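You operate a simulated robot arm through the tools that you are given. There is no shell and no other tool. Be economical: measure what you need, move in short steps, check, and stop when the job is done.

The job below is to be done with a simulated two-armed robot. You get a single attempt, and the scene is never put back.

## Task
Wipe up the spill on the door end of the plank table with the green cloth and put it back.

It is judged by the outcome, as a careful person would: the job done as asked, and still so three seconds after it is handed in. It fails if anything else is knocked over, pushed out of place, dropped, spilled or broken. Flat cloth is picked up by pressing the open fingertips on it (5 to 10 N) and closing them slowly along it; thin cloth reads only 2 to 8 mm in the jaws.

## Robot
Two 7-joint arms with two-finger parallel grippers on one trunk, on a base that drives. Base frame: it is fixed to the floor where the robot stands at the start and does not move with it; the origin is under the middle of the robot, x ahead of it, y to its left, z up; the surface under the hand at the start is at about z = 720. Readings come in mm, degrees, newtons and seconds.
The left shoulder is at the start at [60, 143, 826], the right one opposite. With the tool pointing down near the work surface each hand reaches from about 320 to 740 mm from the robot's upright axis, wherever it stands, measured 20 degrees to its own side. Payload 1.57 kg a hand.
Tool frame (each hand has its own): the origin (TCP) lies between the finger pads and is the grasp point; the fingertips stand 30 mm ahead of it; z points along the fingers, y is the line along which they close. Largest opening 110 mm; finger width 24, thickness 12; the body of the gripper, 48 by 112 mm, starts 78 mm behind the TCP.
Orientation is that of the tool frame in the base frame, as a unit quaternion [x, y, z, w]. With the fingers straight down and closing along the base's y, the tool's x points along the base's -x, its y along +y and its z along -z.

## Interface
- The arms move only by the tool move_arm. It takes "left_moves", "right_moves" or both (then of equal length, played together; a hand with none holds still); each is a list of rows, each a list of 7 numbers: the turn, a rotation vector about the tool's x, y, z in degrees, then the shift along the tool's x, y, z in mm, then the gripper command, from -1 (shut) to 1 (fully open), values between in proportion. In form: [[wx, wy, wz, dx, dy, dz, fingers], ...]. A call has 1 to 20 rows; each row is the pose to reach, as a shift and turn from the pose commanded when the call began, along the tool's axes at that moment. A row lasts 0.2 s, in which the tool goes at most 50 mm and 8.6 degrees; a call with a longer step from one row to the next is refused whole, and so is a gripper value outside its range. Where a pose cannot be reached the arm comes as near as it can. A force on the tool above 40 N (or 10 N above the force at the start of the call, whichever is more), or a blocked arm, ends the call early, and 0.2 s more pass. The fingers move at their own pace (about 45 mm/s each) and stop on an object; they squeeze with about 23 N. The grip force told is the motor's: it shows also when the fingers shut on nothing. Time passes only in rows, and 0.2 s behind the last, so rows that repeat a pose let the fingers close. It gives the time, the measured TCP pose, the force on the tool (base axes), the opening and the grip force at its end, in the units of the frame above (readings bear some noise), with the torque about the TCP (base axes, N m) and any sound that the robot's microphone picked up, and new pictures: "pictures" is both (left out), scene, wrist or none (wrist: the cameras of the hands that moved).
- Cameras (640 x 400 px; columns grow to the right, rows downward): "scene" is now at [52.4, -20.1, 1446.9]; the picture's right is [-0.25, -0.97, 0.00], its down [-0.63, 0.16, -0.76] and it looks along [0.74, -0.19, -0.65] (base axes); focal length 272 px, centre (320, 200). "left" rides on the left gripper at [70, -16, -141] in its tool frame; the picture's right is [0.23, 0.97, 0.00], its down [-0.85, 0.20, -0.48] and it looks along [-0.47, 0.11, 0.88] (tool axes); focal length 222 px, centre (320, 200). "right" rides on the right gripper at [70, 16, -141] in its tool frame; the picture's right is [-0.23, 0.97, 0.00], its down [-0.86, -0.20, -0.48] and it looks along [-0.47, -0.11, 0.88] (tool axes); focal length 222 px, centre (320, 200). There is no depth. A picture from a camera that has moved, and an enlarged one, comes with that camera's place and axes in the base frame and with its lens.
- move_column(by): slides the trunk up (or, below 0, down) by that many mm; the arms and the scene camera ride with it, the base frame stays. It gives what a move gives, with no picture.
- base_move(legs): drives the robot by 1 to 6 legs, each [ahead, left, turn to the left] in mm, mm and degrees, along the robot's own axes; the way and the turn of a leg run together, so that a leg with both is an arc; at most 1500 mm and 180 degrees a leg. The arms and the cameras ride along, it lands a little off, and it stops where it bumps. It gives what a move gives, and a new picture of the scene camera.
- pan_tilt(pan, tilt): turns the head with the scene camera to pan (to the left, within 86 degrees either way) and tilt (down, from -29 to 69), counted from straight ahead of the robot. It gives what a move gives, and a new picture of the scene camera.
- enlarge(camera, box): a new picture of the part [left, top, right, bottom] of that camera's present view, enlarged. The clock stands still meanwhile.
- close_job(): hands the job in; it is judged then, once.

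Work in short steps. Places have to be worked out from the pictures, the camera data and where the tool is seen: move nearer, look again, correct. Check each grasp and each placing, and mend what went wrong. You have 120 turns and 260 pictures in all, those below and enlarged ones among them. Open the grippers and draw the arms clear of the work before you hand the job in, unless the task says otherwise; then end with one line.

The tools are called after "Emit:" as a command line: name --argument value ..., lists and objects as JSON in quotes. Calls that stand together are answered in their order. move_arm: Moves the arms, as the interface text tells. Its arguments: {"type":"object","properties":{"left_moves":{"type":"array"},"right_moves":{"type":"array"},"pictures":{"type":"string","enum":["both","scene","wrist","none"]}},"required":[]} The other tools are called the same way: move_column (by) slides the trunk up or down; base_move (legs) drives the base; pan_tilt (pan, tilt) turns the head that bears the scene camera; enlarge (camera, box) takes an enlarged picture of a part of a camera's view; close_job () hands the job in.

At the start:

```text
time_s: 0.0
left_tool_pos: [488.9, 68.5, 1004.2]
left_tool_rot: [0.0, 1.0, 0.0, 0.001]
left_contact_force: [-0.4, 0.2, -0.5]
left_wrist_torque: [0.01, -0.02, -0.02]
left_grip_width: 110.0
left_finger_force: 0.1
right_tool_pos: [407.8, -302.2, 948.0]
right_tool_rot: [0.0, 1.0, 0.0, 0.0]
right_contact_force: [0.1, 0.0, -0.3]
right_wrist_torque: [0.04, 0.0, -0.01]
right_grip_width: 109.7
right_finger_force: 0.0
trunk travel left (down, up): [-425.0, 165.0]
robot x, y, heading: [-2.1, 1.2, -0.0]
head pan, tilt: [-14.5, 40.5]
```

scene: 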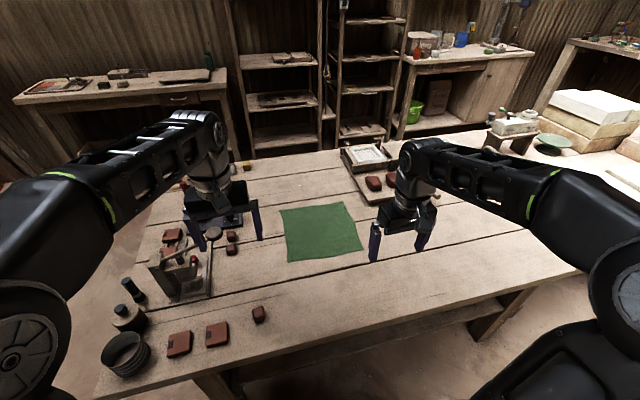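
right: 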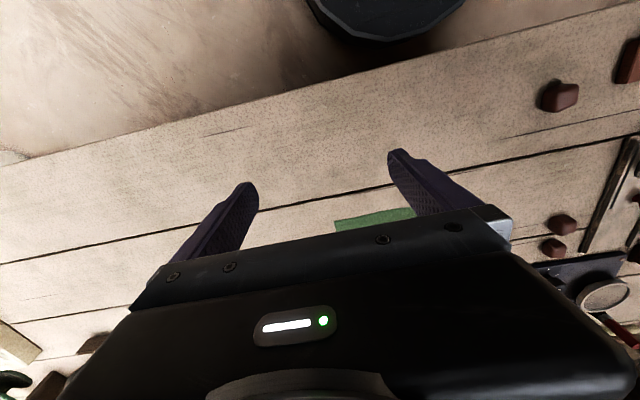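
left: 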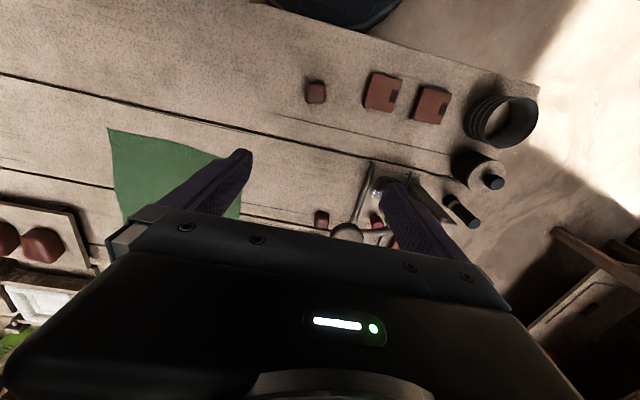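

I see the green cloth at about [715, -190]; no spill or door is visible yet. I'll look round for the door to both sides.

Emit:
pan_tilt --pan 70 --tilt 25

Emit:
pan_tilt --pan -75 --tilt 25

Emit:
pan_tilt --pan 0 --tilt 10

```text
time_s: 1.6
left_tool_pos: [487.7, 68.7, 1004.2]
left_tool_rot: [0.0, 1.0, 0.0, 0.002]
left_contact_force: [0.5, 0.4, -0.8]
left_wrist_torque: [0.02, 0.02, -0.01]
left_grip_width: 110.0
left_finger_force: 0.2
right_tool_pos: [408.5, -302.4, 947.6]
right_tool_rot: [0.0, 1.0, 0.001, 0.0]
right_contact_force: [0.5, 0.3, 0.5]
right_wrist_torque: [0.0, 0.02, 0.0]
right_grip_width: 109.9
right_finger_force: 0.1
trunk travel left (down, up): [-425.0, 165.0]
robot x, y, heading: [-2.3, -2.8, 0.0]
head pan, tilt: [70.0, 25.0]
camera scene: at [2.0, 87.7, 1470.9], right [0.94, -0.34, 0.0], down [-0.14, -0.4, -0.91], along [0.31, 0.85, -0.42], focal length 272 px, centre (320, 200)
```

scene: 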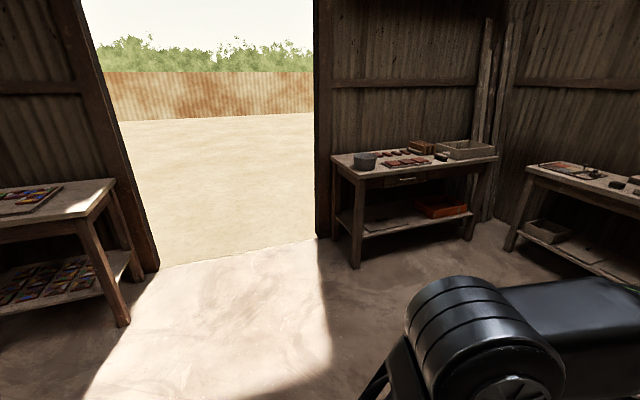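

```text
time_s: 3.9
left_tool_pos: [489.0, 69.0, 1004.7]
left_tool_rot: [0.0, 1.0, 0.0, 0.002]
left_contact_force: [-0.1, -0.3, -0.1]
left_wrist_torque: [-0.01, -0.02, -0.02]
left_grip_width: 109.7
left_finger_force: 0.0
right_tool_pos: [407.5, -302.0, 947.8]
right_tool_rot: [0.0, 1.0, -0.001, 0.001]
right_contact_force: [0.4, -0.3, -0.1]
right_wrist_torque: [0.01, -0.03, 0.0]
right_grip_width: 109.8
right_finger_force: 0.1
trunk travel left (down, up): [-425.0, 165.0]
robot x, y, heading: [-2.9, -1.3, 0.1]
head pan, tilt: [-75.0, 25.0]
camera scene: at [-5.7, -87.8, 1471.0], right [-0.97, -0.26, 0.0], down [-0.11, 0.41, -0.91], along [0.23, -0.88, -0.42], focal length 272 px, centre (320, 200)
```

scene: 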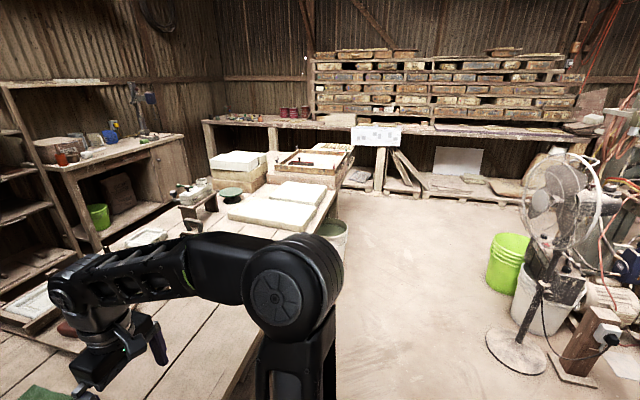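

```text
time_s: 5.3
left_tool_pos: [489.2, 67.8, 1004.6]
left_tool_rot: [0.0, 1.0, 0.0, 0.001]
left_contact_force: [0.6, 0.4, 0.1]
left_wrist_torque: [0.03, -0.02, -0.03]
left_grip_width: 110.0
left_finger_force: 0.0
right_tool_pos: [408.6, -301.9, 947.9]
right_tool_rot: [0.0, 1.0, 0.0, 0.0]
right_contact_force: [-1.0, 0.9, 0.4]
right_wrist_torque: [0.0, -0.02, 0.03]
right_grip_width: 109.9
right_finger_force: 0.0
trunk travel left (down, up): [-425.0, 165.0]
robot x, y, heading: [-1.8, -2.8, -0.2]
head pan, tilt: [0.0, 10.0]
camera scene: at [63.4, 1.1, 1495.3], right [0.0, -1.0, 0.0], down [-0.17, 0.0, -0.98], along [0.98, 0.0, -0.17], focal length 272 px, centre (320, 200)
```

scene: 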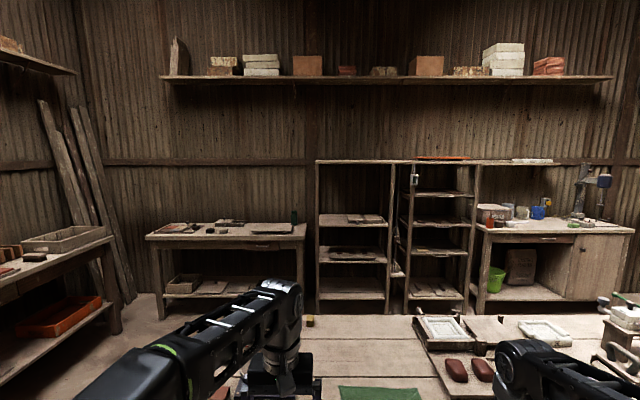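

The door is on the left (+y), so the spill should be on the left end of the table, partly hidden by the left arm. I'll look there.

Emit:
pan_tilt --pan 15 --tilt 50

Emit:
enlarge --camera "left" --box '[0, 0, 640, 260]'

```text
time_s: 6.4
left_tool_pos: [488.8, 68.4, 1004.3]
left_tool_rot: [0.0, 1.0, 0.0, 0.001]
left_contact_force: [0.2, -0.1, -0.1]
left_wrist_torque: [0.01, -0.02, -0.02]
left_grip_width: 109.8
left_finger_force: 0.0
right_tool_pos: [408.3, -302.0, 947.1]
right_tool_rot: [0.0, 1.0, 0.0, 0.0]
right_contact_force: [-0.4, 0.2, -0.3]
right_wrist_torque: [0.02, 0.04, -0.02]
right_grip_width: 110.0
right_finger_force: 0.0
trunk travel left (down, up): [-425.0, 165.0]
robot x, y, heading: [0.0, 0.4, 0.3]
head pan, tilt: [15.0, 50.0]
camera scene: at [44.8, 21.1, 1433.5], right [0.26, -0.97, 0.0], down [-0.74, -0.2, -0.64], along [0.62, 0.17, -0.77], focal length 272 px, centre (320, 200)
```

scene: 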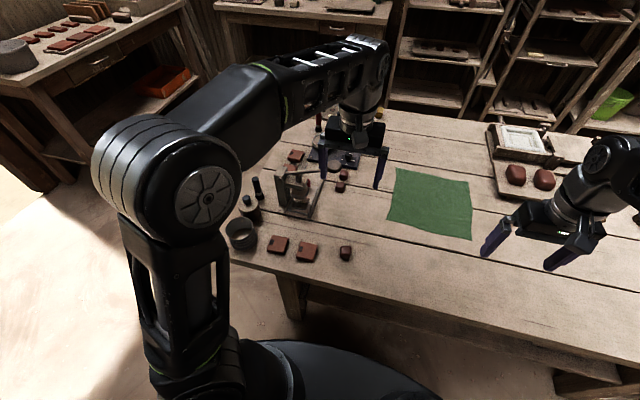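

```text
1.00 times, centred on (320, 130) of left (not enlarged: the box is as wide or as high as the picture)
camera zoom: at [419.8, 52.0, 1144.5], right [-0.23, 0.97, 0.0], down [0.85, 0.2, 0.48], along [0.47, 0.11, -0.88], focal length 222 px, centre (320, 270)
```

zoom: 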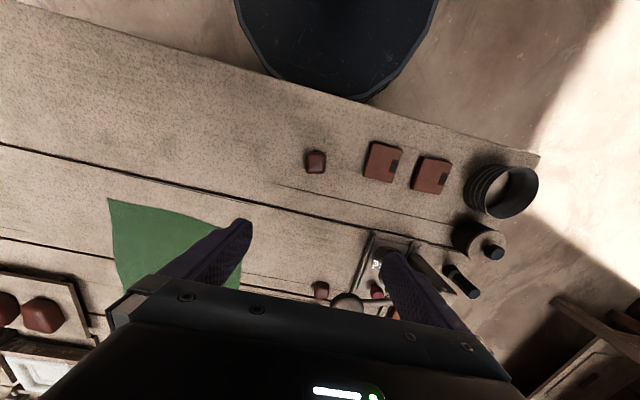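

The far left corner is hidden by the left arm. I'll draw the left hand back and outward to look beyond it.

Emit:
move_arm --left_moves '[[0, 0, 0, 35, 30, 0, 1], [0, 0, 0, 70, 60, 0, 1], [0, 0, 0, 105, 90, 0, 1], [0, 0, 0, 140, 120, 0, 1], [0, 0, 0, 160, 160, 0, 1], [0, 0, 0, 160, 200, 0, 1]]' --pictures "both"

```text
time_s: 7.8
left_tool_pos: [328.3, 268.7, 1004.0]
left_tool_rot: [0.0, 1.0, 0.001, 0.001]
left_contact_force: [-0.5, 0.3, -0.1]
left_wrist_torque: [-0.01, 0.01, -0.02]
left_grip_width: 109.9
left_finger_force: 0.0
right_tool_pos: [407.9, -301.1, 947.0]
right_tool_rot: [0.0, 1.0, 0.0, 0.0]
right_contact_force: [0.8, -0.7, -0.7]
right_wrist_torque: [-0.01, 0.03, 0.0]
right_grip_width: 110.1
right_finger_force: 0.0
trunk travel left (down, up): [-425.0, 165.0]
robot x, y, heading: [0.3, -0.9, -0.0]
head pan, tilt: [15.0, 50.0]
camera scene: at [45.0, 21.8, 1433.4], right [0.26, -0.97, 0.0], down [-0.74, -0.2, -0.64], along [0.62, 0.17, -0.77], focal length 272 px, centre (320, 200)
camera left: at [258.2, 251.9, 1144.7], right [-0.23, 0.97, 0.0], down [0.85, 0.2, 0.48], along [0.47, 0.11, -0.88], focal length 222 px, centre (320, 200)
```

scene: 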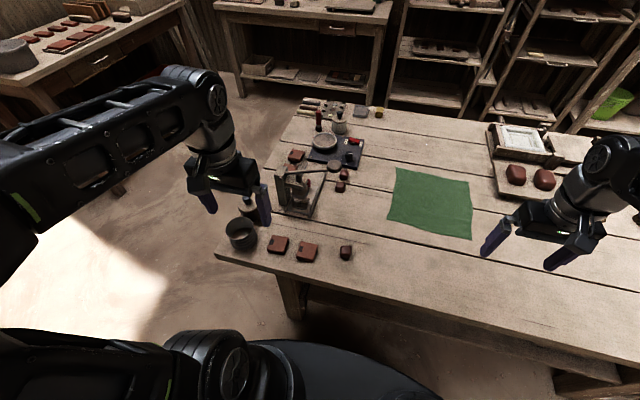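
left: 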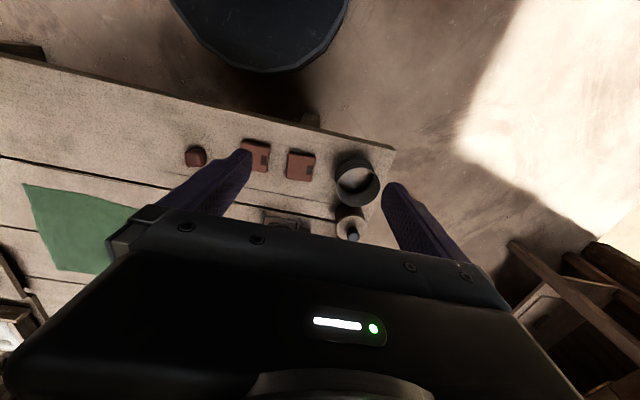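

Now I'll zoom in on the left end of the table to find the spill.

Emit:
enlarge --camera "scene" --box '[260, 90, 420, 190]'

Emit:
enlarge --camera "scene" --box '[210, 170, 370, 270]'

Emit:
enlarge --camera "scene" --box '[340, 100, 640, 290]'

```text
4.00 times, centred on (340, 140) of scene
camera zoom: at [45.0, 21.8, 1433.4], right [0.26, -0.97, 0.0], down [-0.74, -0.2, -0.64], along [0.62, 0.17, -0.77], focal length 1086 px, centre (240, 440)
```

zoom: 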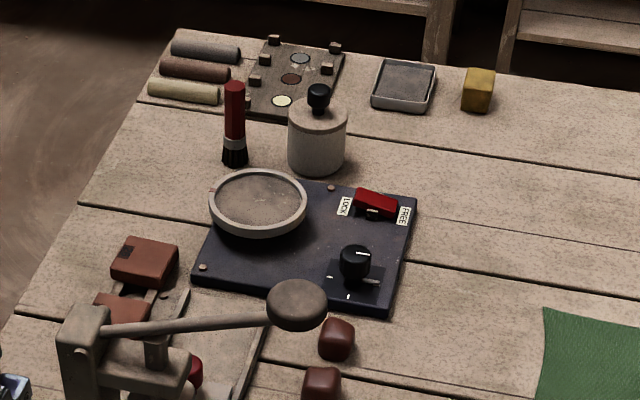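

```text
4.00 times, centred on (290, 220) of scene
camera zoom: at [45.0, 21.8, 1433.4], right [0.26, -0.97, 0.0], down [-0.74, -0.2, -0.64], along [0.62, 0.17, -0.77], focal length 1086 px, centre (440, 120)
```

zoom: 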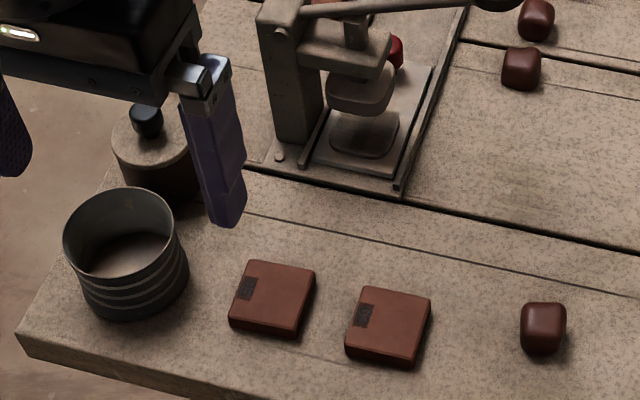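

```text
2.11 times, centred on (490, 195) of scene
camera zoom: at [45.0, 21.8, 1433.4], right [0.26, -0.97, 0.0], down [-0.74, -0.2, -0.64], along [0.62, 0.17, -0.77], focal length 572 px, centre (-38, 210)
```

zoom: 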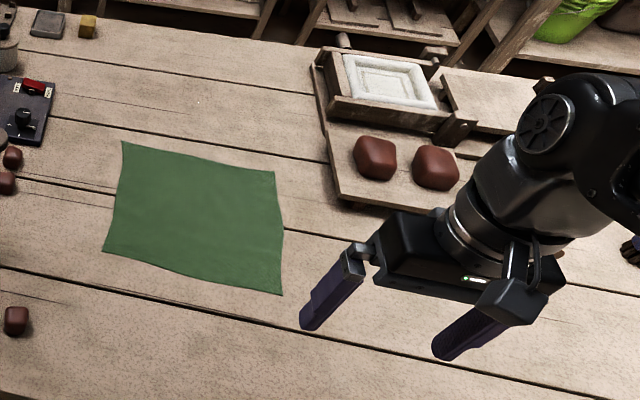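

No spill is apparent yet at the left end. I'll check the rest of the table and the room for another door before drawing conclusions.

Emit:
pan_tilt --pan -40 --tilt 40

Emit:
pan_tilt --pan -86 --tilt 15

Emit:
pan_tilt --pan 86 --tilt 15

Emit:
pan_tilt --pan 30 --tilt 45

```text
time_s: 9.1
left_tool_pos: [327.6, 267.9, 1005.4]
left_tool_rot: [0.001, 1.0, 0.0, 0.001]
left_contact_force: [-0.1, -0.5, 0.6]
left_wrist_torque: [0.03, -0.02, 0.0]
left_grip_width: 110.0
left_finger_force: 0.0
right_tool_pos: [407.3, -301.9, 949.2]
right_tool_rot: [-0.001, 1.0, 0.0, 0.001]
right_contact_force: [0.7, 0.4, 0.9]
right_wrist_torque: [0.02, 0.0, 0.0]
right_grip_width: 109.8
right_finger_force: 0.1
trunk travel left (down, up): [-425.0, 165.0]
robot x, y, heading: [2.2, -1.3, -0.1]
head pan, tilt: [-40.0, 40.0]
camera scene: at [35.5, -53.4, 1447.6], right [-0.64, -0.77, 0.0], down [-0.49, 0.41, -0.77], along [0.59, -0.49, -0.64], focal length 272 px, centre (320, 200)
```

scene: 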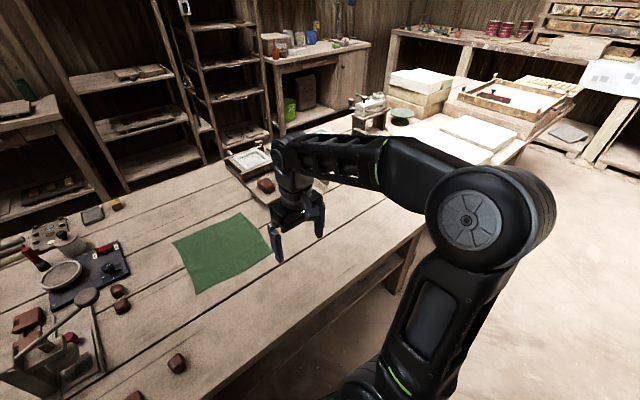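

```text
time_s: 10.2
left_tool_pos: [327.1, 267.5, 1005.2]
left_tool_rot: [0.0, 1.0, -0.001, 0.001]
left_contact_force: [0.1, 0.0, -0.3]
left_wrist_torque: [-0.03, 0.01, -0.03]
left_grip_width: 110.0
left_finger_force: 0.0
right_tool_pos: [409.0, -300.5, 948.3]
right_tool_rot: [0.0, 1.0, 0.0, 0.0]
right_contact_force: [0.6, 0.7, 0.9]
right_wrist_torque: [-0.02, -0.02, 0.01]
right_grip_width: 109.9
right_finger_force: 0.1
trunk travel left (down, up): [-425.0, 165.0]
robot x, y, heading: [-2.5, 3.1, -0.2]
head pan, tilt: [-85.9, 15.0]
camera scene: at [-22.9, -92.0, 1487.1], right [-1.0, -0.07, 0.0], down [-0.02, 0.26, -0.97], along [0.07, -0.96, -0.26], focal length 272 px, centre (320, 200)
```

scene: 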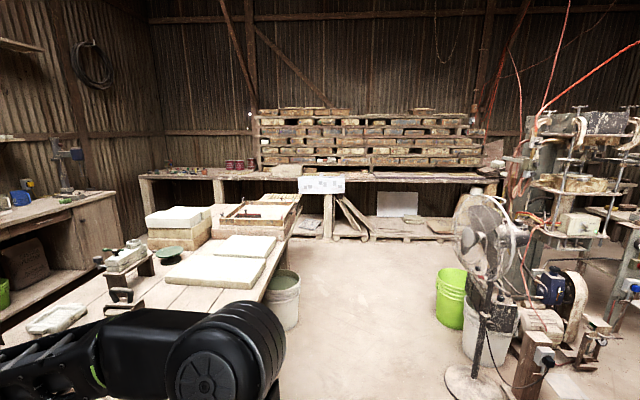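

```text
time_s: 12.8
left_tool_pos: [327.1, 266.8, 1005.0]
left_tool_rot: [0.0, 1.0, 0.0, 0.001]
left_contact_force: [0.6, 0.5, -0.2]
left_wrist_torque: [-0.01, -0.03, -0.01]
left_grip_width: 109.6
left_finger_force: 0.1
right_tool_pos: [408.7, -301.6, 947.0]
right_tool_rot: [0.0, 1.0, 0.0, 0.001]
right_contact_force: [-0.7, 0.2, 0.0]
right_wrist_torque: [0.01, -0.01, 0.01]
right_grip_width: 109.8
right_finger_force: 0.0
trunk travel left (down, up): [-425.0, 165.0]
robot x, y, heading: [-0.8, 0.8, 0.2]
head pan, tilt: [85.9, 15.0]
camera scene: at [-23.0, 94.4, 1487.2], right [1.0, -0.07, 0.0], down [-0.02, -0.26, -0.97], along [0.07, 0.96, -0.26], focal length 272 px, centre (320, 200)
```

scene: 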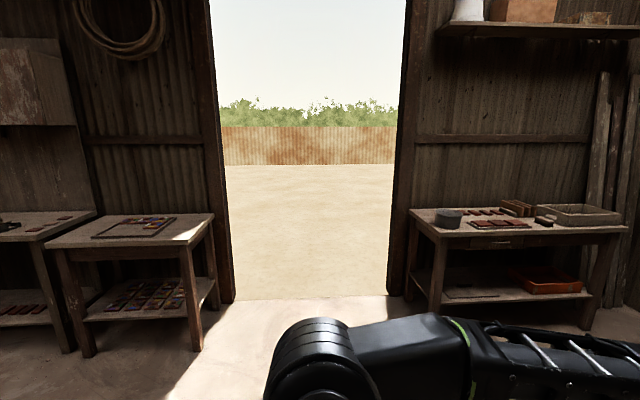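

```text
time_s: 14.0
left_tool_pos: [326.6, 267.1, 1004.4]
left_tool_rot: [0.001, 1.0, 0.0, 0.001]
left_contact_force: [0.6, 0.3, 0.2]
left_wrist_torque: [-0.03, -0.01, 0.01]
left_grip_width: 110.0
left_finger_force: 0.1
right_tool_pos: [407.4, -300.8, 948.6]
right_tool_rot: [0.0, 1.0, 0.0, 0.0]
right_contact_force: [0.3, -0.5, -0.9]
right_wrist_torque: [0.0, 0.0, -0.02]
right_grip_width: 110.2
right_finger_force: 0.1
trunk travel left (down, up): [-425.0, 165.0]
robot x, y, heading: [-1.6, -2.2, 0.2]
head pan, tilt: [30.0, 45.0]
camera scene: at [40.8, 41.9, 1440.4], right [0.5, -0.87, 0.0], down [-0.61, -0.35, -0.71], along [0.61, 0.35, -0.71], focal length 272 px, centre (320, 200)
```

scene: 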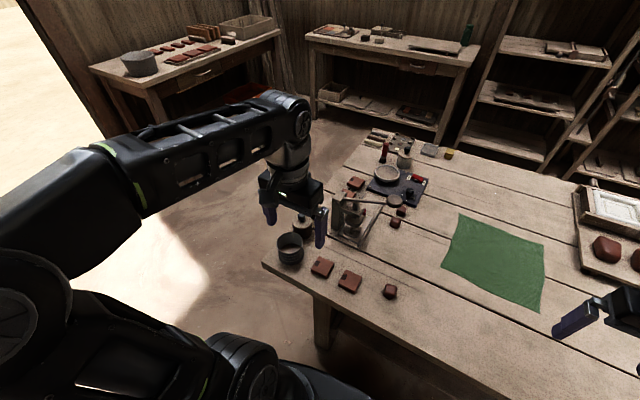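

Only one door, on the left, at the table's +y end (y≈415). I'll zoom into parts of that end, looking for a faint or wet patch.

Emit:
enlarge --camera "scene" --box '[260, 220, 420, 320]'

Emit:
enlarge --camera "scene" --box '[320, 120, 480, 220]'

Emit:
enlarge --camera "scene" --box '[380, 220, 560, 335]'

```text
4.00 times, centred on (340, 270) of scene
camera zoom: at [40.8, 41.9, 1440.4], right [0.5, -0.87, 0.0], down [-0.61, -0.35, -0.71], along [0.61, 0.35, -0.71], focal length 1086 px, centre (240, -80)
```

zoom: 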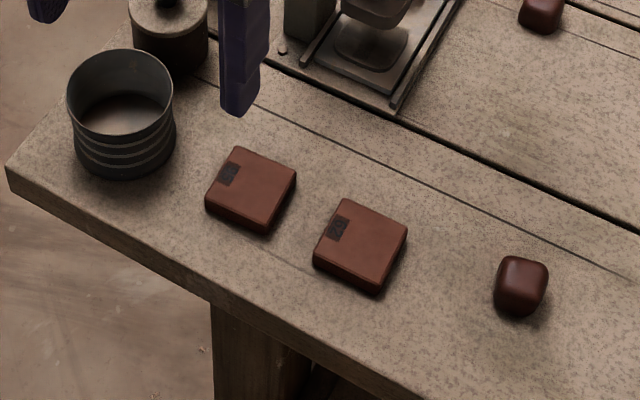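

```text
4.00 times, centred on (400, 170) of scene
camera zoom: at [40.8, 41.9, 1440.4], right [0.5, -0.87, 0.0], down [-0.61, -0.35, -0.71], along [0.61, 0.35, -0.71], focal length 1086 px, centre (0, 320)
```

zoom: 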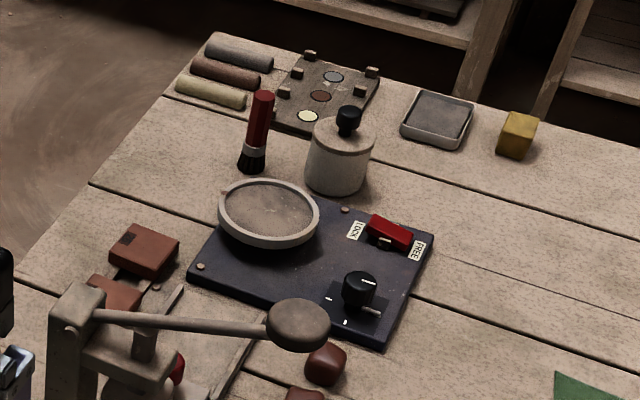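

```text
3.48 times, centred on (470, 278) of scene
camera zoom: at [40.8, 41.9, 1440.4], right [0.5, -0.87, 0.0], down [-0.61, -0.35, -0.71], along [0.61, 0.35, -0.71], focal length 944 px, centre (-202, -70)
```

zoom: 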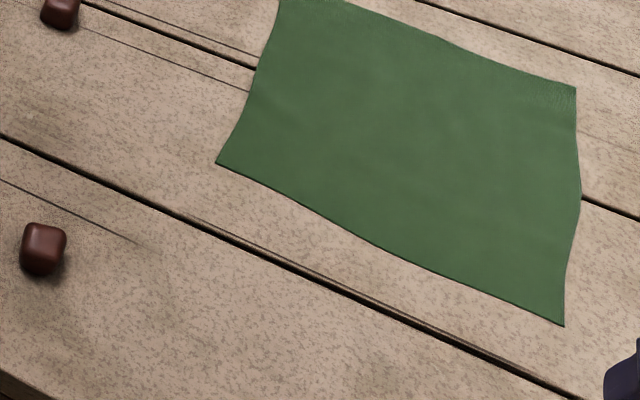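

No spill shows from here; some areas are hidden behind the press and tools. I'll move the left hand high over the left end and look down with its camera.

Emit:
move_arm --left_moves '[[0, 0, 0, 0, 0, -40, 1], [0, 0, 0, 0, 0, -80, 1], [0, 0, 0, -45, 0, -90, 1], [0, 0, 0, -90, 0, -90, 1], [0, 0, 0, -135, 0, -90, 1], [0, 0, 0, -180, 0, -90, 1], [0, 0, 0, -225, 0, -90, 1], [0, 0, 0, -270, 0, -90, 1], [0, 0, 0, -310, 0, -90, 1], [0, 0, 0, -310, 0, -90, 1]]' --pictures "wrist"

```text
time_s: 16.2
left_tool_pos: [520.3, 260.6, 999.3]
left_tool_rot: [0.0, 1.0, 0.001, 0.004]
left_contact_force: [-0.4, 0.1, 1.3]
left_wrist_torque: [0.01, 0.02, 0.01]
left_grip_width: 110.2
left_finger_force: 0.0
left hand out of reach, approached as far as the arm can: row 1, 2, 3, 4, 5, 6, 7, 8, 9, 10
right_tool_pos: [409.3, -301.9, 948.0]
right_tool_rot: [0.0, 1.0, 0.0, 0.0]
right_contact_force: [-0.4, 0.3, 0.0]
right_wrist_torque: [0.0, 0.03, 0.02]
right_grip_width: 110.2
right_finger_force: 0.2
trunk travel left (down, up): [-425.0, 165.0]
robot x, y, heading: [0.8, 3.5, -0.0]
head pan, tilt: [30.0, 45.0]
camera left: at [451.2, 244.5, 1139.3], right [-0.23, 0.97, 0.0], down [0.85, 0.2, 0.49], along [0.47, 0.11, -0.87], focal length 222 px, centre (320, 200)
```

left: 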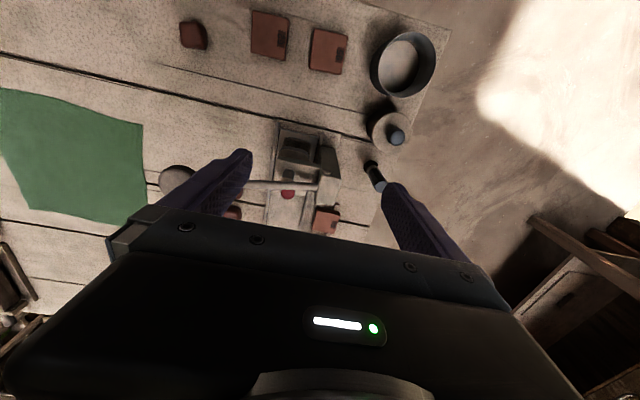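

Still nothing on the left end. I'll check the right part of the table, in case another door lies behind me on that side.

Emit:
pan_tilt --pan -35 --tilt 30

Emit:
enlarge --camera "scene" --box '[320, 80, 640, 280]'

Emit:
enlarge --camera "right" --box '[0, 0, 640, 400]'

```text
time_s: 17.6
left_tool_pos: [521.7, 261.3, 999.7]
left_tool_rot: [-0.001, 1.0, 0.001, 0.005]
left_contact_force: [0.2, 0.9, -0.2]
left_wrist_torque: [-0.01, 0.0, 0.0]
left_grip_width: 109.9
left_finger_force: 0.0
right_tool_pos: [408.5, -301.7, 947.7]
right_tool_rot: [0.0, 1.0, 0.0, -0.001]
right_contact_force: [0.0, -0.6, 0.9]
right_wrist_torque: [-0.02, 0.01, 0.01]
right_grip_width: 109.9
right_finger_force: 0.1
trunk travel left (down, up): [-425.0, 165.0]
robot x, y, heading: [0.5, 1.0, 0.1]
head pan, tilt: [-35.0, 30.0]
camera scene: at [44.5, -50.7, 1463.0], right [-0.57, -0.82, 0.0], down [-0.41, 0.29, -0.87], along [0.71, -0.5, -0.5], focal length 272 px, centre (320, 200)
```

scene: 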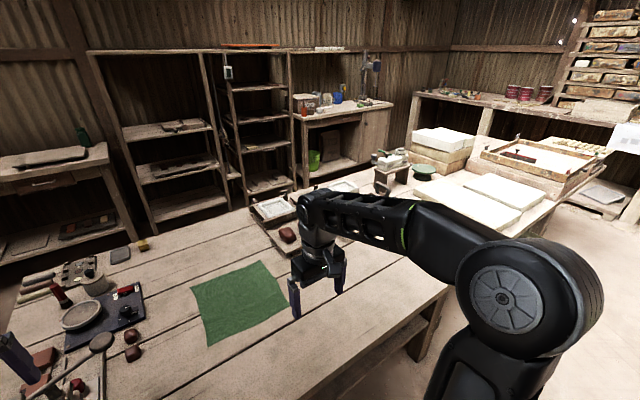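

```text
2.00 times, centred on (480, 180) of scene
camera zoom: at [44.5, -50.7, 1463.0], right [-0.57, -0.82, 0.0], down [-0.41, 0.29, -0.87], along [0.71, -0.5, -0.5], focal length 543 px, centre (0, 240)
```

zoom: 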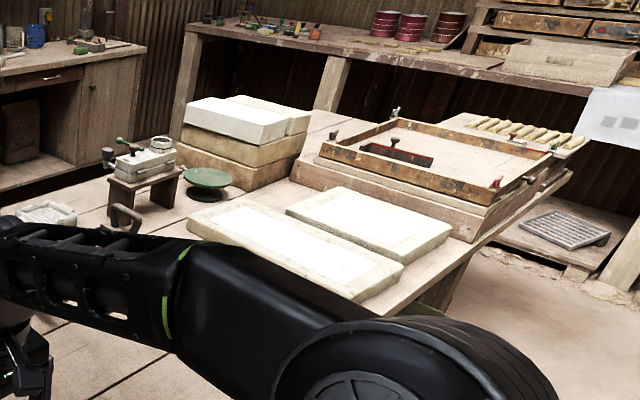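

```text
1.00 times, centred on (320, 200) of right (not enlarged: the box is as wide or as high as the picture)
camera zoom: at [337.6, -285.9, 1090.4], right [0.23, 0.97, 0.0], down [0.86, -0.2, 0.48], along [0.47, -0.11, -0.88], focal length 222 px, centre (320, 200)
```

zoom: 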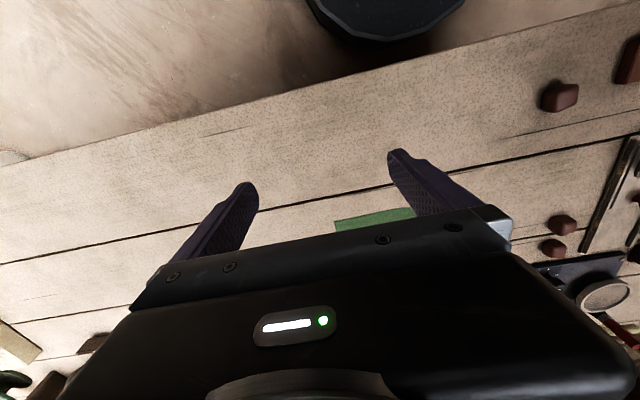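

Nothing there either. I'll raise the trunk for clearance and a better view, then shift left alongside the table to look at the door end directly.

Emit:
move_column --by 160

Emit:
base_move --legs '[[0, 400, 0]]'

Emit:
pan_tilt --pan 0 --tilt 55

```text
time_s: 19.4
left_tool_pos: [519.9, 262.6, 1159.2]
left_tool_rot: [0.0, 1.0, 0.0, 0.004]
left_contact_force: [0.6, 0.7, 0.7]
left_wrist_torque: [0.0, 0.01, 0.0]
left_grip_width: 110.1
left_finger_force: 0.1
right_tool_pos: [407.1, -302.4, 1108.5]
right_tool_rot: [0.001, 1.0, -0.001, -0.001]
right_contact_force: [-0.5, 0.2, -0.7]
right_wrist_torque: [-0.01, -0.02, 0.0]
right_grip_width: 110.0
right_finger_force: 0.1
trunk travel left (down, up): [-585.0, 5.0]
robot x, y, heading: [-5.3, 0.6, 0.2]
head pan, tilt: [-35.0, 30.0]
```

```text
time_s: 22.0
left_tool_pos: [522.4, 673.6, 1159.5]
left_tool_rot: [0.0, 1.0, 0.0, 0.004]
left_contact_force: [0.6, 0.1, -0.1]
left_wrist_torque: [-0.02, -0.03, 0.02]
left_grip_width: 109.9
left_finger_force: 0.0
right_tool_pos: [408.0, 109.9, 1107.8]
right_tool_rot: [0.002, 1.0, 0.0, 0.0]
right_contact_force: [0.7, 0.0, 0.0]
right_wrist_torque: [0.0, -0.01, 0.01]
right_grip_width: 110.0
right_finger_force: 0.0
trunk travel left (down, up): [-585.0, 5.0]
robot x, y, heading: [-0.6, 411.3, -0.2]
head pan, tilt: [-35.0, 30.0]
camera scene: at [44.9, 362.4, 1623.0], right [-0.58, -0.82, 0.0], down [-0.41, 0.29, -0.87], along [0.71, -0.5, -0.5], focal length 272 px, centre (320, 200)
```

scene: 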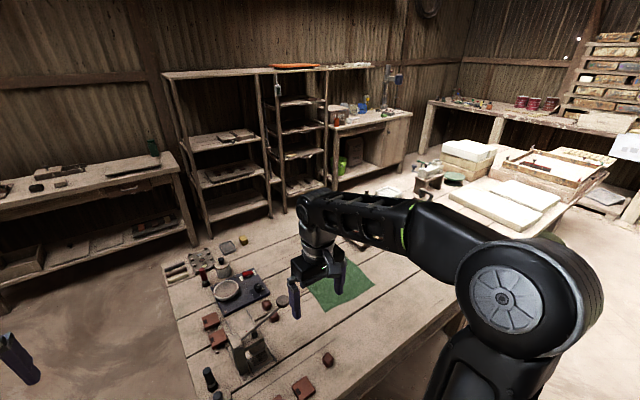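

```text
time_s: 23.0
left_tool_pos: [521.3, 673.1, 1159.5]
left_tool_rot: [0.0, 1.0, 0.0, 0.004]
left_contact_force: [-0.1, 0.7, -0.4]
left_wrist_torque: [-0.03, 0.0, 0.02]
left_grip_width: 110.0
left_finger_force: 0.1
right_tool_pos: [407.7, 109.9, 1107.3]
right_tool_rot: [0.002, 1.0, 0.0, 0.0]
right_contact_force: [0.1, 0.3, 0.4]
right_wrist_torque: [-0.01, 0.01, 0.01]
right_grip_width: 110.0
right_finger_force: 0.0
trunk travel left (down, up): [-585.0, 5.0]
robot x, y, heading: [-0.1, 413.6, -0.2]
head pan, tilt: [0.0, 55.0]
camera scene: at [43.0, 413.2, 1587.0], right [0.0, -1.0, 0.0], down [-0.82, 0.0, -0.57], along [0.57, 0.0, -0.82], focal length 272 px, centre (320, 200)
```

scene: 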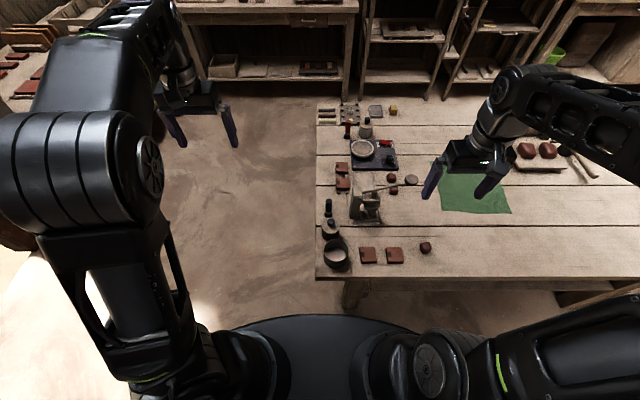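

Emit:
enlarge --camera "scene" --box '[310, 95, 470, 195]'

Emit:
enlarge --camera "scene" --box '[310, 185, 470, 285]'

```text
4.00 times, centred on (390, 145) of scene
camera zoom: at [43.0, 413.2, 1587.0], right [0.0, -1.0, 0.0], down [-0.82, 0.0, -0.57], along [0.57, 0.0, -0.82], focal length 1086 px, centre (40, 420)
```

zoom: 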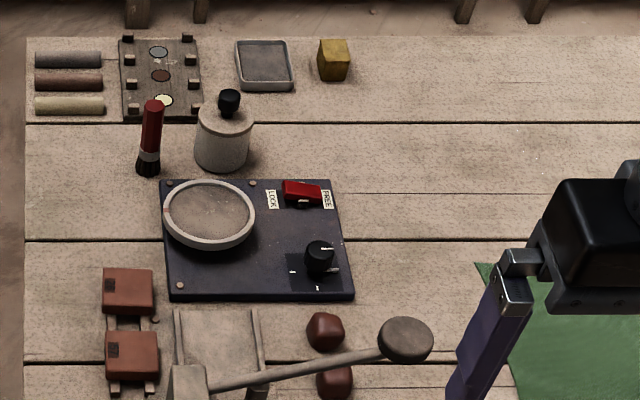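

```text
4.00 times, centred on (390, 235) of scene
camera zoom: at [43.0, 413.2, 1587.0], right [0.0, -1.0, 0.0], down [-0.82, 0.0, -0.57], along [0.57, 0.0, -0.82], focal length 1086 px, centre (40, 60)
```

zoom: 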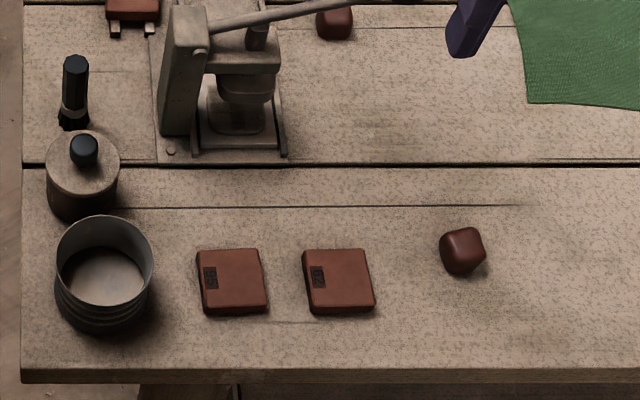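

I notice tiny light specks near [1010, -150], beyond the cloth. I'll zoom there and over the adjoining boards.

Emit:
enlarge --camera "scene" --box '[395, 100, 507, 170]'

Emit:
enlarge --camera "scene" --box '[440, 180, 640, 305]'

Emit:
enlarge --camera "right" --box '[0, 0, 640, 230]'

```text
5.71 times, centred on (451, 135) of scene
camera zoom: at [43.0, 413.2, 1587.0], right [0.0, -1.0, 0.0], down [-0.82, 0.0, -0.57], along [0.57, 0.0, -0.82], focal length 1552 px, centre (-429, 571)
```

zoom: 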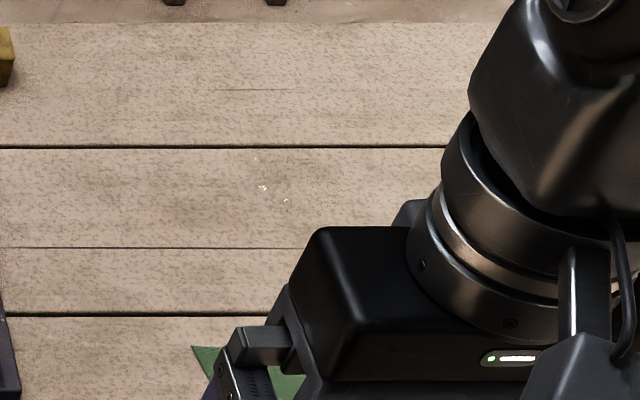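

```text
3.20 times, centred on (540, 242) of scene
camera zoom: at [43.0, 413.2, 1587.0], right [0.0, -1.0, 0.0], down [-0.82, 0.0, -0.57], along [0.57, 0.0, -0.82], focal length 869 px, centre (-384, 64)
```

zoom: 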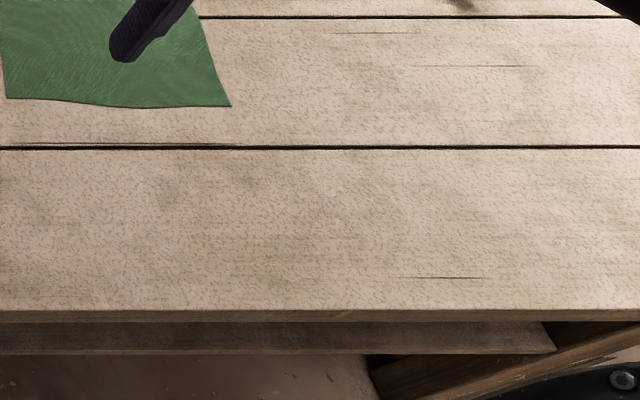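

```text
1.00 times, centred on (320, 115) of right (not enlarged: the box is as wide or as high as the picture)
camera zoom: at [337.4, 125.6, 1250.4], right [0.23, 0.97, 0.0], down [0.85, -0.2, 0.48], along [0.47, -0.11, -0.88], focal length 222 px, centre (320, 285)
```

zoom: 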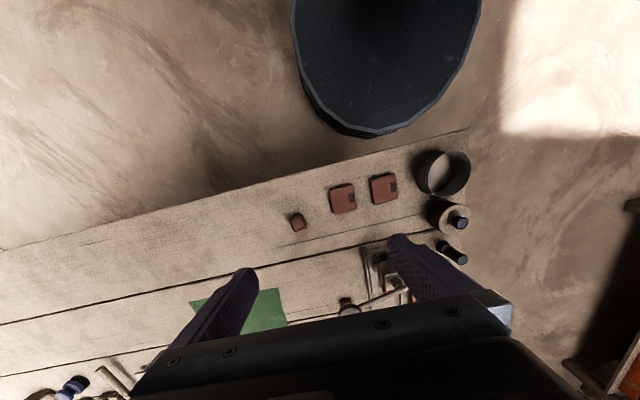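

Those specks shift between viewpoints – they look like glints off a clear puddle near [1010, -160]. I'll fold the right hand back, return to y≈0 a bit further from the table, and look at the puddle and under the table.

Emit:
base_move --legs '[[-450, -350, 0]]'

Emit:
pan_tilt --pan 0 --tilt 40

```text
time_s: 26.2
left_tool_pos: [75.9, 329.4, 1160.6]
left_tool_rot: [-0.004, 1.0, 0.001, 0.004]
left_contact_force: [0.0, -0.8, -0.4]
left_wrist_torque: [0.01, 0.01, 0.0]
left_grip_width: 109.9
left_finger_force: 0.0
right_tool_pos: [-31.5, -236.5, 1107.5]
right_tool_rot: [-0.004, 1.0, 0.0, 0.001]
right_contact_force: [-0.4, -0.3, 0.5]
right_wrist_torque: [-0.03, 0.01, 0.03]
right_grip_width: 110.2
right_finger_force: 0.0
trunk travel left (down, up): [-585.0, 5.0]
robot x, y, heading: [-442.6, 65.4, 0.4]
head pan, tilt: [0.0, 55.0]
camera scene: at [-399.7, 62.4, 1587.0], right [0.01, -1.0, 0.0], down [-0.82, -0.01, -0.57], along [0.57, 0.01, -0.82], focal length 272 px, centre (320, 200)
```

scene: 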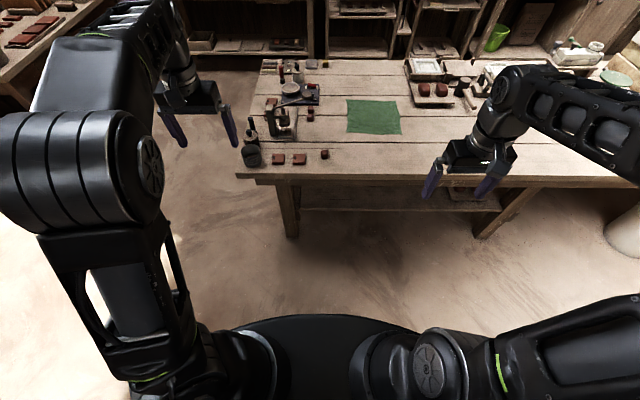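

```text
time_s: 27.0
left_tool_pos: [77.1, 327.4, 1160.7]
left_tool_rot: [-0.005, 1.0, 0.0, 0.004]
left_contact_force: [-0.1, 0.0, 0.1]
left_wrist_torque: [0.02, -0.02, 0.01]
left_grip_width: 109.9
left_finger_force: 0.0
right_tool_pos: [-30.3, -236.0, 1108.7]
right_tool_rot: [-0.005, 1.0, 0.0, 0.0]
right_contact_force: [0.6, 0.0, 0.4]
right_wrist_torque: [-0.01, 0.01, 0.03]
right_grip_width: 110.0
right_finger_force: 0.1
trunk travel left (down, up): [-585.0, 5.0]
robot x, y, heading: [-438.2, 59.4, 0.5]
head pan, tilt: [0.0, 40.0]
camera scene: at [-386.2, 63.0, 1607.6], right [0.01, -1.0, 0.0], down [-0.64, -0.01, -0.77], along [0.77, 0.01, -0.64], focal length 272 px, centre (320, 200)
```

scene: 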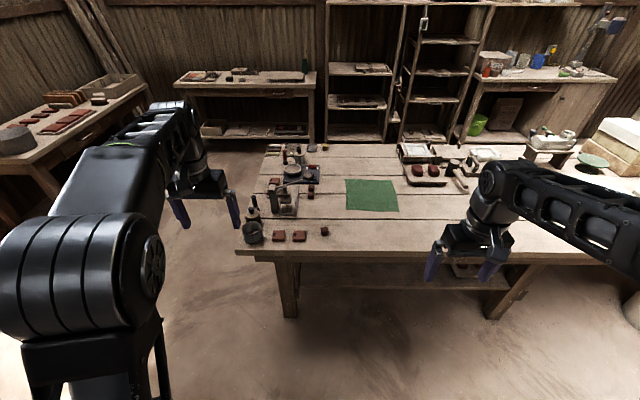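

Emit:
enlarge --camera "scene" --box '[330, 140, 450, 215]'

Emit:
enlarge --camera "scene" --box '[230, 220, 550, 400]'

```text
5.33 times, centred on (390, 178) of scene
camera zoom: at [-386.2, 63.0, 1607.6], right [0.01, -1.0, 0.0], down [-0.64, -0.01, -0.77], along [0.77, 0.01, -0.64], focal length 1448 px, centre (-53, 320)
```

zoom: 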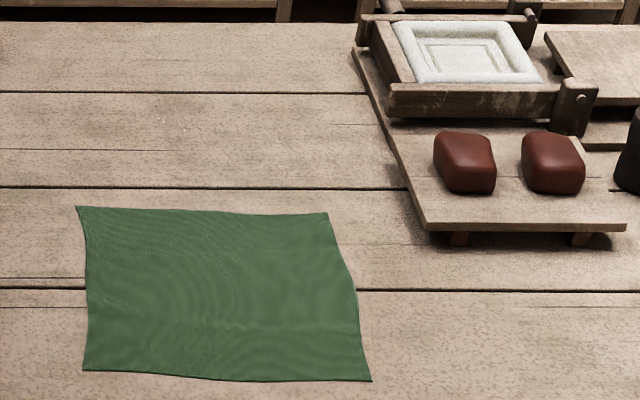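

```text
2.00 times, centred on (390, 310) of scene
camera zoom: at [-386.2, 63.0, 1607.6], right [0.01, -1.0, 0.0], down [-0.64, -0.01, -0.77], along [0.77, 0.01, -0.64], focal length 543 px, centre (180, -20)
```

zoom: 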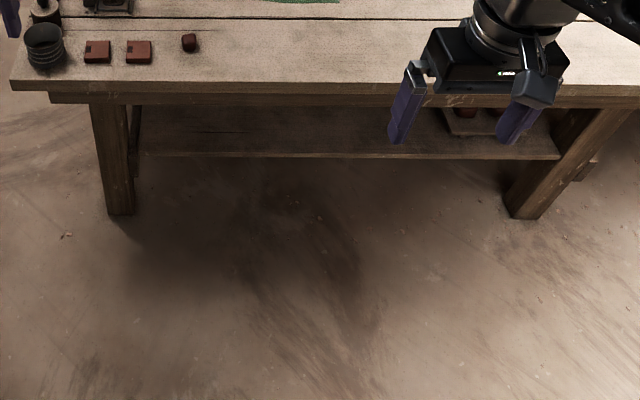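

The faint wet patch with glints is near [1020, -175], about 80–100 mm wide. The cloth spans x≈600–870, y≈-50…-320. A shelf under the table blocks a closer front approach, so I'll pick up the cloth from here and wipe from the back side. First I drive back to the front and park the left hand.

Emit:
base_move --legs '[[440, -60, -0.5]]'

Emit:
move_arm --left_moves '[[0, 0, 0, 45, 0, 0, 1], [0, 0, 0, 90, 0, 0, 1], [0, 0, 0, 135, 0, 0, 1], [0, 0, 0, 180, 0, 0, 0]]' --right_moves '[[0, 0, 0, -45, 25, 0, 0], [0, 0, 0, -90, 50, 0, 0], [0, 0, 0, -135, 75, 0, -0.2], [0, 0, 0, -170, 100, 0, -0.2]]' --pictures "both"

```text
time_s: 29.7
left_tool_pos: [530.6, 265.3, 1161.1]
left_tool_rot: [-0.001, 1.0, 0.0, 0.004]
left_contact_force: [0.7, 0.3, -0.6]
left_wrist_torque: [0.02, 0.05, 0.02]
left_grip_width: 110.2
left_finger_force: 0.2
right_tool_pos: [418.9, -298.4, 1108.2]
right_tool_rot: [-0.002, 1.0, 0.0, 0.0]
right_contact_force: [0.2, -0.3, -0.7]
right_wrist_torque: [0.0, 0.08, -0.01]
right_grip_width: 110.2
right_finger_force: 0.1
trunk travel left (down, up): [-585.0, 5.0]
robot x, y, heading: [10.6, 2.7, 0.2]
head pan, tilt: [0.0, 40.0]
camera scene: at [66.4, 3.5, 1607.6], right [0.0, -1.0, 0.0], down [-0.64, 0.0, -0.77], along [0.77, 0.0, -0.64], focal length 272 px, centre (320, 200)
```

scene: 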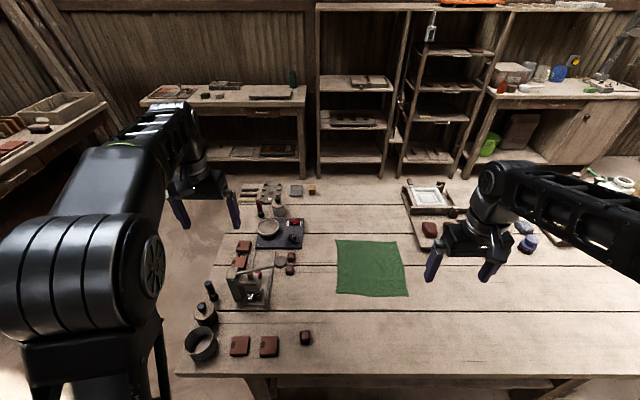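

```text
refused: row 1 steps farther than a row can; nothing moved
```

A step was slightly too long; I'll shorten it. Also zoom on the spill from here.

Emit:
move_arm --left_moves '[[0, 0, 0, 45, 0, 0, 1], [0, 0, 0, 90, 0, 0, 1], [0, 0, 0, 135, 0, 0, 1], [0, 0, 0, 180, 0, 0, 0], [0, 0, 0, 180, 0, 0, 0]]' --right_moves '[[0, 0, 0, -38, 20, 0, 0], [0, 0, 0, -76, 40, 0, 0], [0, 0, 0, -114, 60, 0, -0.2], [0, 0, 0, -152, 80, 0, -0.2], [0, 0, 0, -185, 100, 0, -0.2]]' --pictures "both"

Emit:
enlarge --camera "scene" --box '[310, 175, 470, 275]'

```text
time_s: 30.9
left_tool_pos: [354.7, 265.1, 1158.4]
left_tool_rot: [-0.001, 1.0, 0.0, 0.003]
left_contact_force: [0.4, 0.4, 0.3]
left_wrist_torque: [-0.05, 0.02, 0.0]
left_grip_width: 57.9
left_finger_force: 0.4
right_tool_pos: [604.6, -195.4, 1108.2]
right_tool_rot: [-0.001, 1.0, -0.001, -0.001]
right_contact_force: [0.1, 0.0, -1.0]
right_wrist_torque: [0.02, 0.0, 0.01]
right_grip_width: 43.9
right_finger_force: 0.1
trunk travel left (down, up): [-585.0, 5.0]
robot x, y, heading: [10.2, 5.6, 0.1]
head pan, tilt: [0.0, 40.0]
camera scene: at [67.4, 5.5, 1607.5], right [0.0, -1.0, 0.0], down [-0.64, 0.0, -0.77], along [0.77, 0.0, -0.64], focal length 272 px, centre (320, 200)
camera right: at [534.0, -180.1, 1250.7], right [0.23, 0.97, 0.0], down [0.86, -0.2, 0.48], along [0.47, -0.11, -0.88], focal length 222 px, centre (320, 200)
camera left: at [284.6, 248.6, 1297.7], right [-0.23, 0.97, 0.0], down [0.85, 0.2, 0.48], along [0.47, 0.11, -0.87], focal length 222 px, centre (320, 200)
```

scene: 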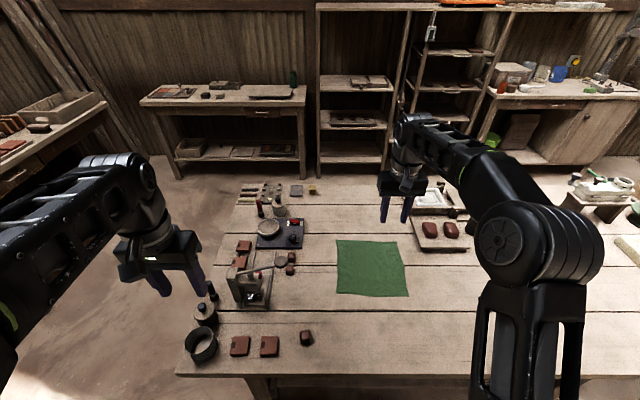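
right: 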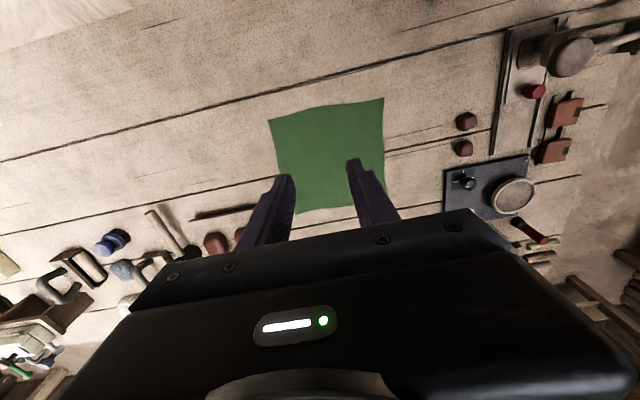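
left: 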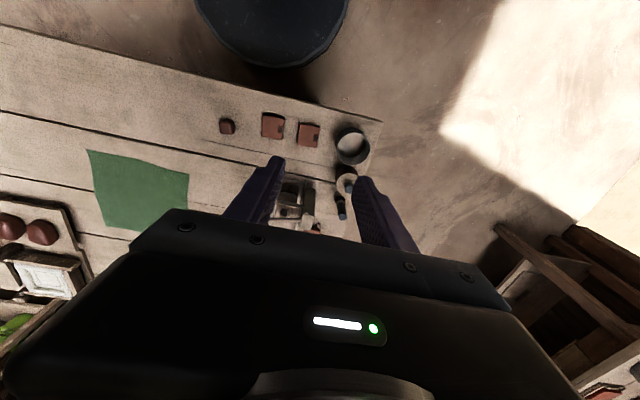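

```text
4.00 times, centred on (390, 225) of scene
camera zoom: at [67.4, 5.5, 1607.5], right [0.0, -1.0, 0.0], down [-0.64, 0.0, -0.77], along [0.77, 0.0, -0.64], focal length 1086 px, centre (40, 100)
```

zoom: 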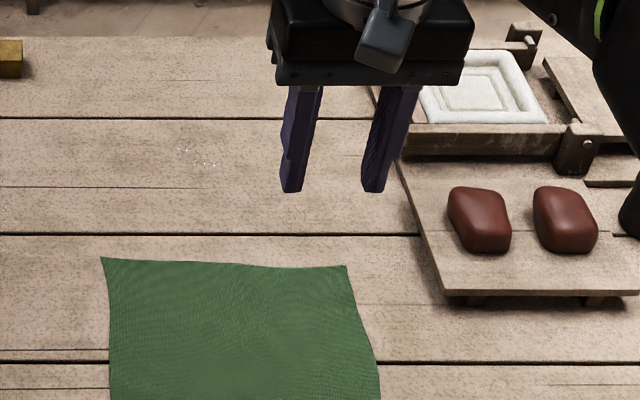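

Cloth front edge is at x≈595, centre y≈-182; the glints confirm the puddle at about [1026, -180]. I'll lower the right hand over the cloth's front edge at [625, -182], stopping short of contact.

Emit:
move_arm --right_moves '[[0, 0, 0, -10, 6, 45, -0.2], [0, 0, 0, -20, 13, 90, -0.2], [0, 0, 0, -20, 13, 138, -0.2], [0, 0, 0, -20, 13, 186, -0.2], [0, 0, 0, -20, 13, 234, -0.2], [0, 0, 0, -20, 13, 280, -0.2], [0, 0, 0, -20, 13, 315, -0.2], [0, 0, 0, -20, 13, 335, -0.2], [0, 0, 0, -20, 13, 335, -0.2]]' --pictures "both"

```text
time_s: 32.9
left_tool_pos: [352.2, 263.0, 1159.2]
left_tool_rot: [-0.001, 1.0, 0.002, 0.005]
left_contact_force: [0.2, 0.2, -0.2]
left_wrist_torque: [-0.05, 0.02, 0.03]
left_grip_width: 54.8
left_finger_force: 0.1
right_tool_pos: [622.3, -185.8, 773.0]
right_tool_rot: [-0.001, 1.0, 0.0, -0.001]
right_contact_force: [-0.5, -0.5, -0.3]
right_wrist_torque: [-0.01, -0.03, -0.02]
right_grip_width: 44.1
right_finger_force: 0.0
trunk travel left (down, up): [-585.0, 5.0]
robot x, y, heading: [7.5, 4.2, 0.0]
head pan, tilt: [0.0, 40.0]
camera scene: at [65.4, 3.8, 1607.6], right [0.0, -1.0, 0.0], down [-0.64, 0.0, -0.77], along [0.77, 0.0, -0.64], focal length 272 px, centre (320, 200)
camera right: at [552.8, -168.7, 915.8], right [0.23, 0.97, 0.0], down [0.85, -0.2, 0.48], along [0.47, -0.11, -0.88], focal length 222 px, centre (320, 200)
```

scene: 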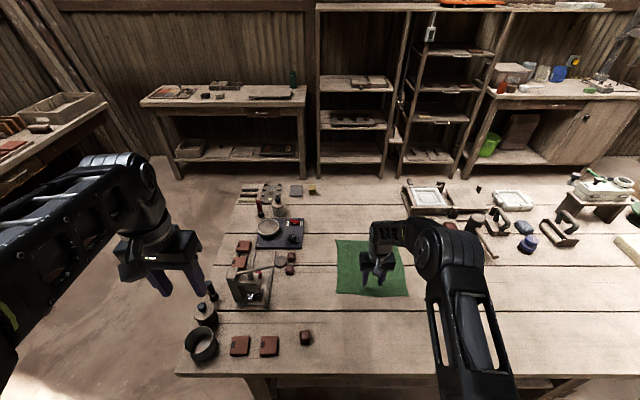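
right: 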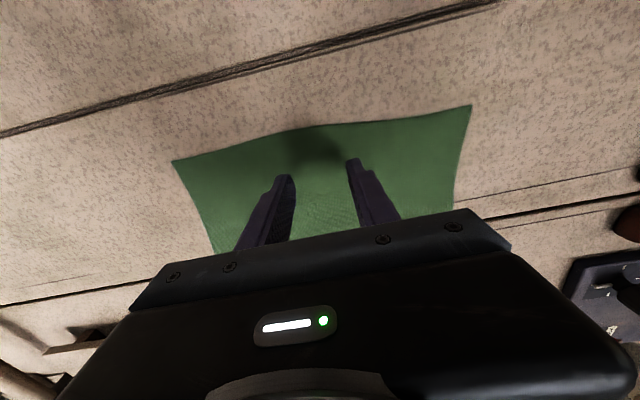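

Fingertips are over the cloth about 30 mm from its front edge. I'll lower in small steps till the contact reads 5–10 N.

Emit:
move_arm --right_moves '[[0, 0, 0, 0, 0, 10, -0.2], [0, 0, 0, 0, 0, 16, -0.2], [0, 0, 0, 0, 0, 20, -0.2], [0, 0, 0, 0, 0, 22, -0.2]]' --pictures "none"

```text
time_s: 33.9
left_tool_pos: [352.6, 263.8, 1158.5]
left_tool_rot: [-0.001, 1.0, 0.0, 0.004]
left_contact_force: [-0.7, 0.2, -0.1]
left_wrist_torque: [0.01, 0.01, -0.01]
left_grip_width: 55.2
left_finger_force: 0.1
right_tool_pos: [623.9, -185.0, 750.2]
right_tool_rot: [-0.001, 1.0, 0.001, 0.001]
right_contact_force: [0.3, 0.0, 2.4]
right_wrist_torque: [0.02, -0.03, 0.0]
right_grip_width: 44.2
right_finger_force: 0.1
trunk travel left (down, up): [-585.0, 5.0]
robot x, y, heading: [10.3, 1.7, 0.0]
head pan, tilt: [0.0, 40.0]
```

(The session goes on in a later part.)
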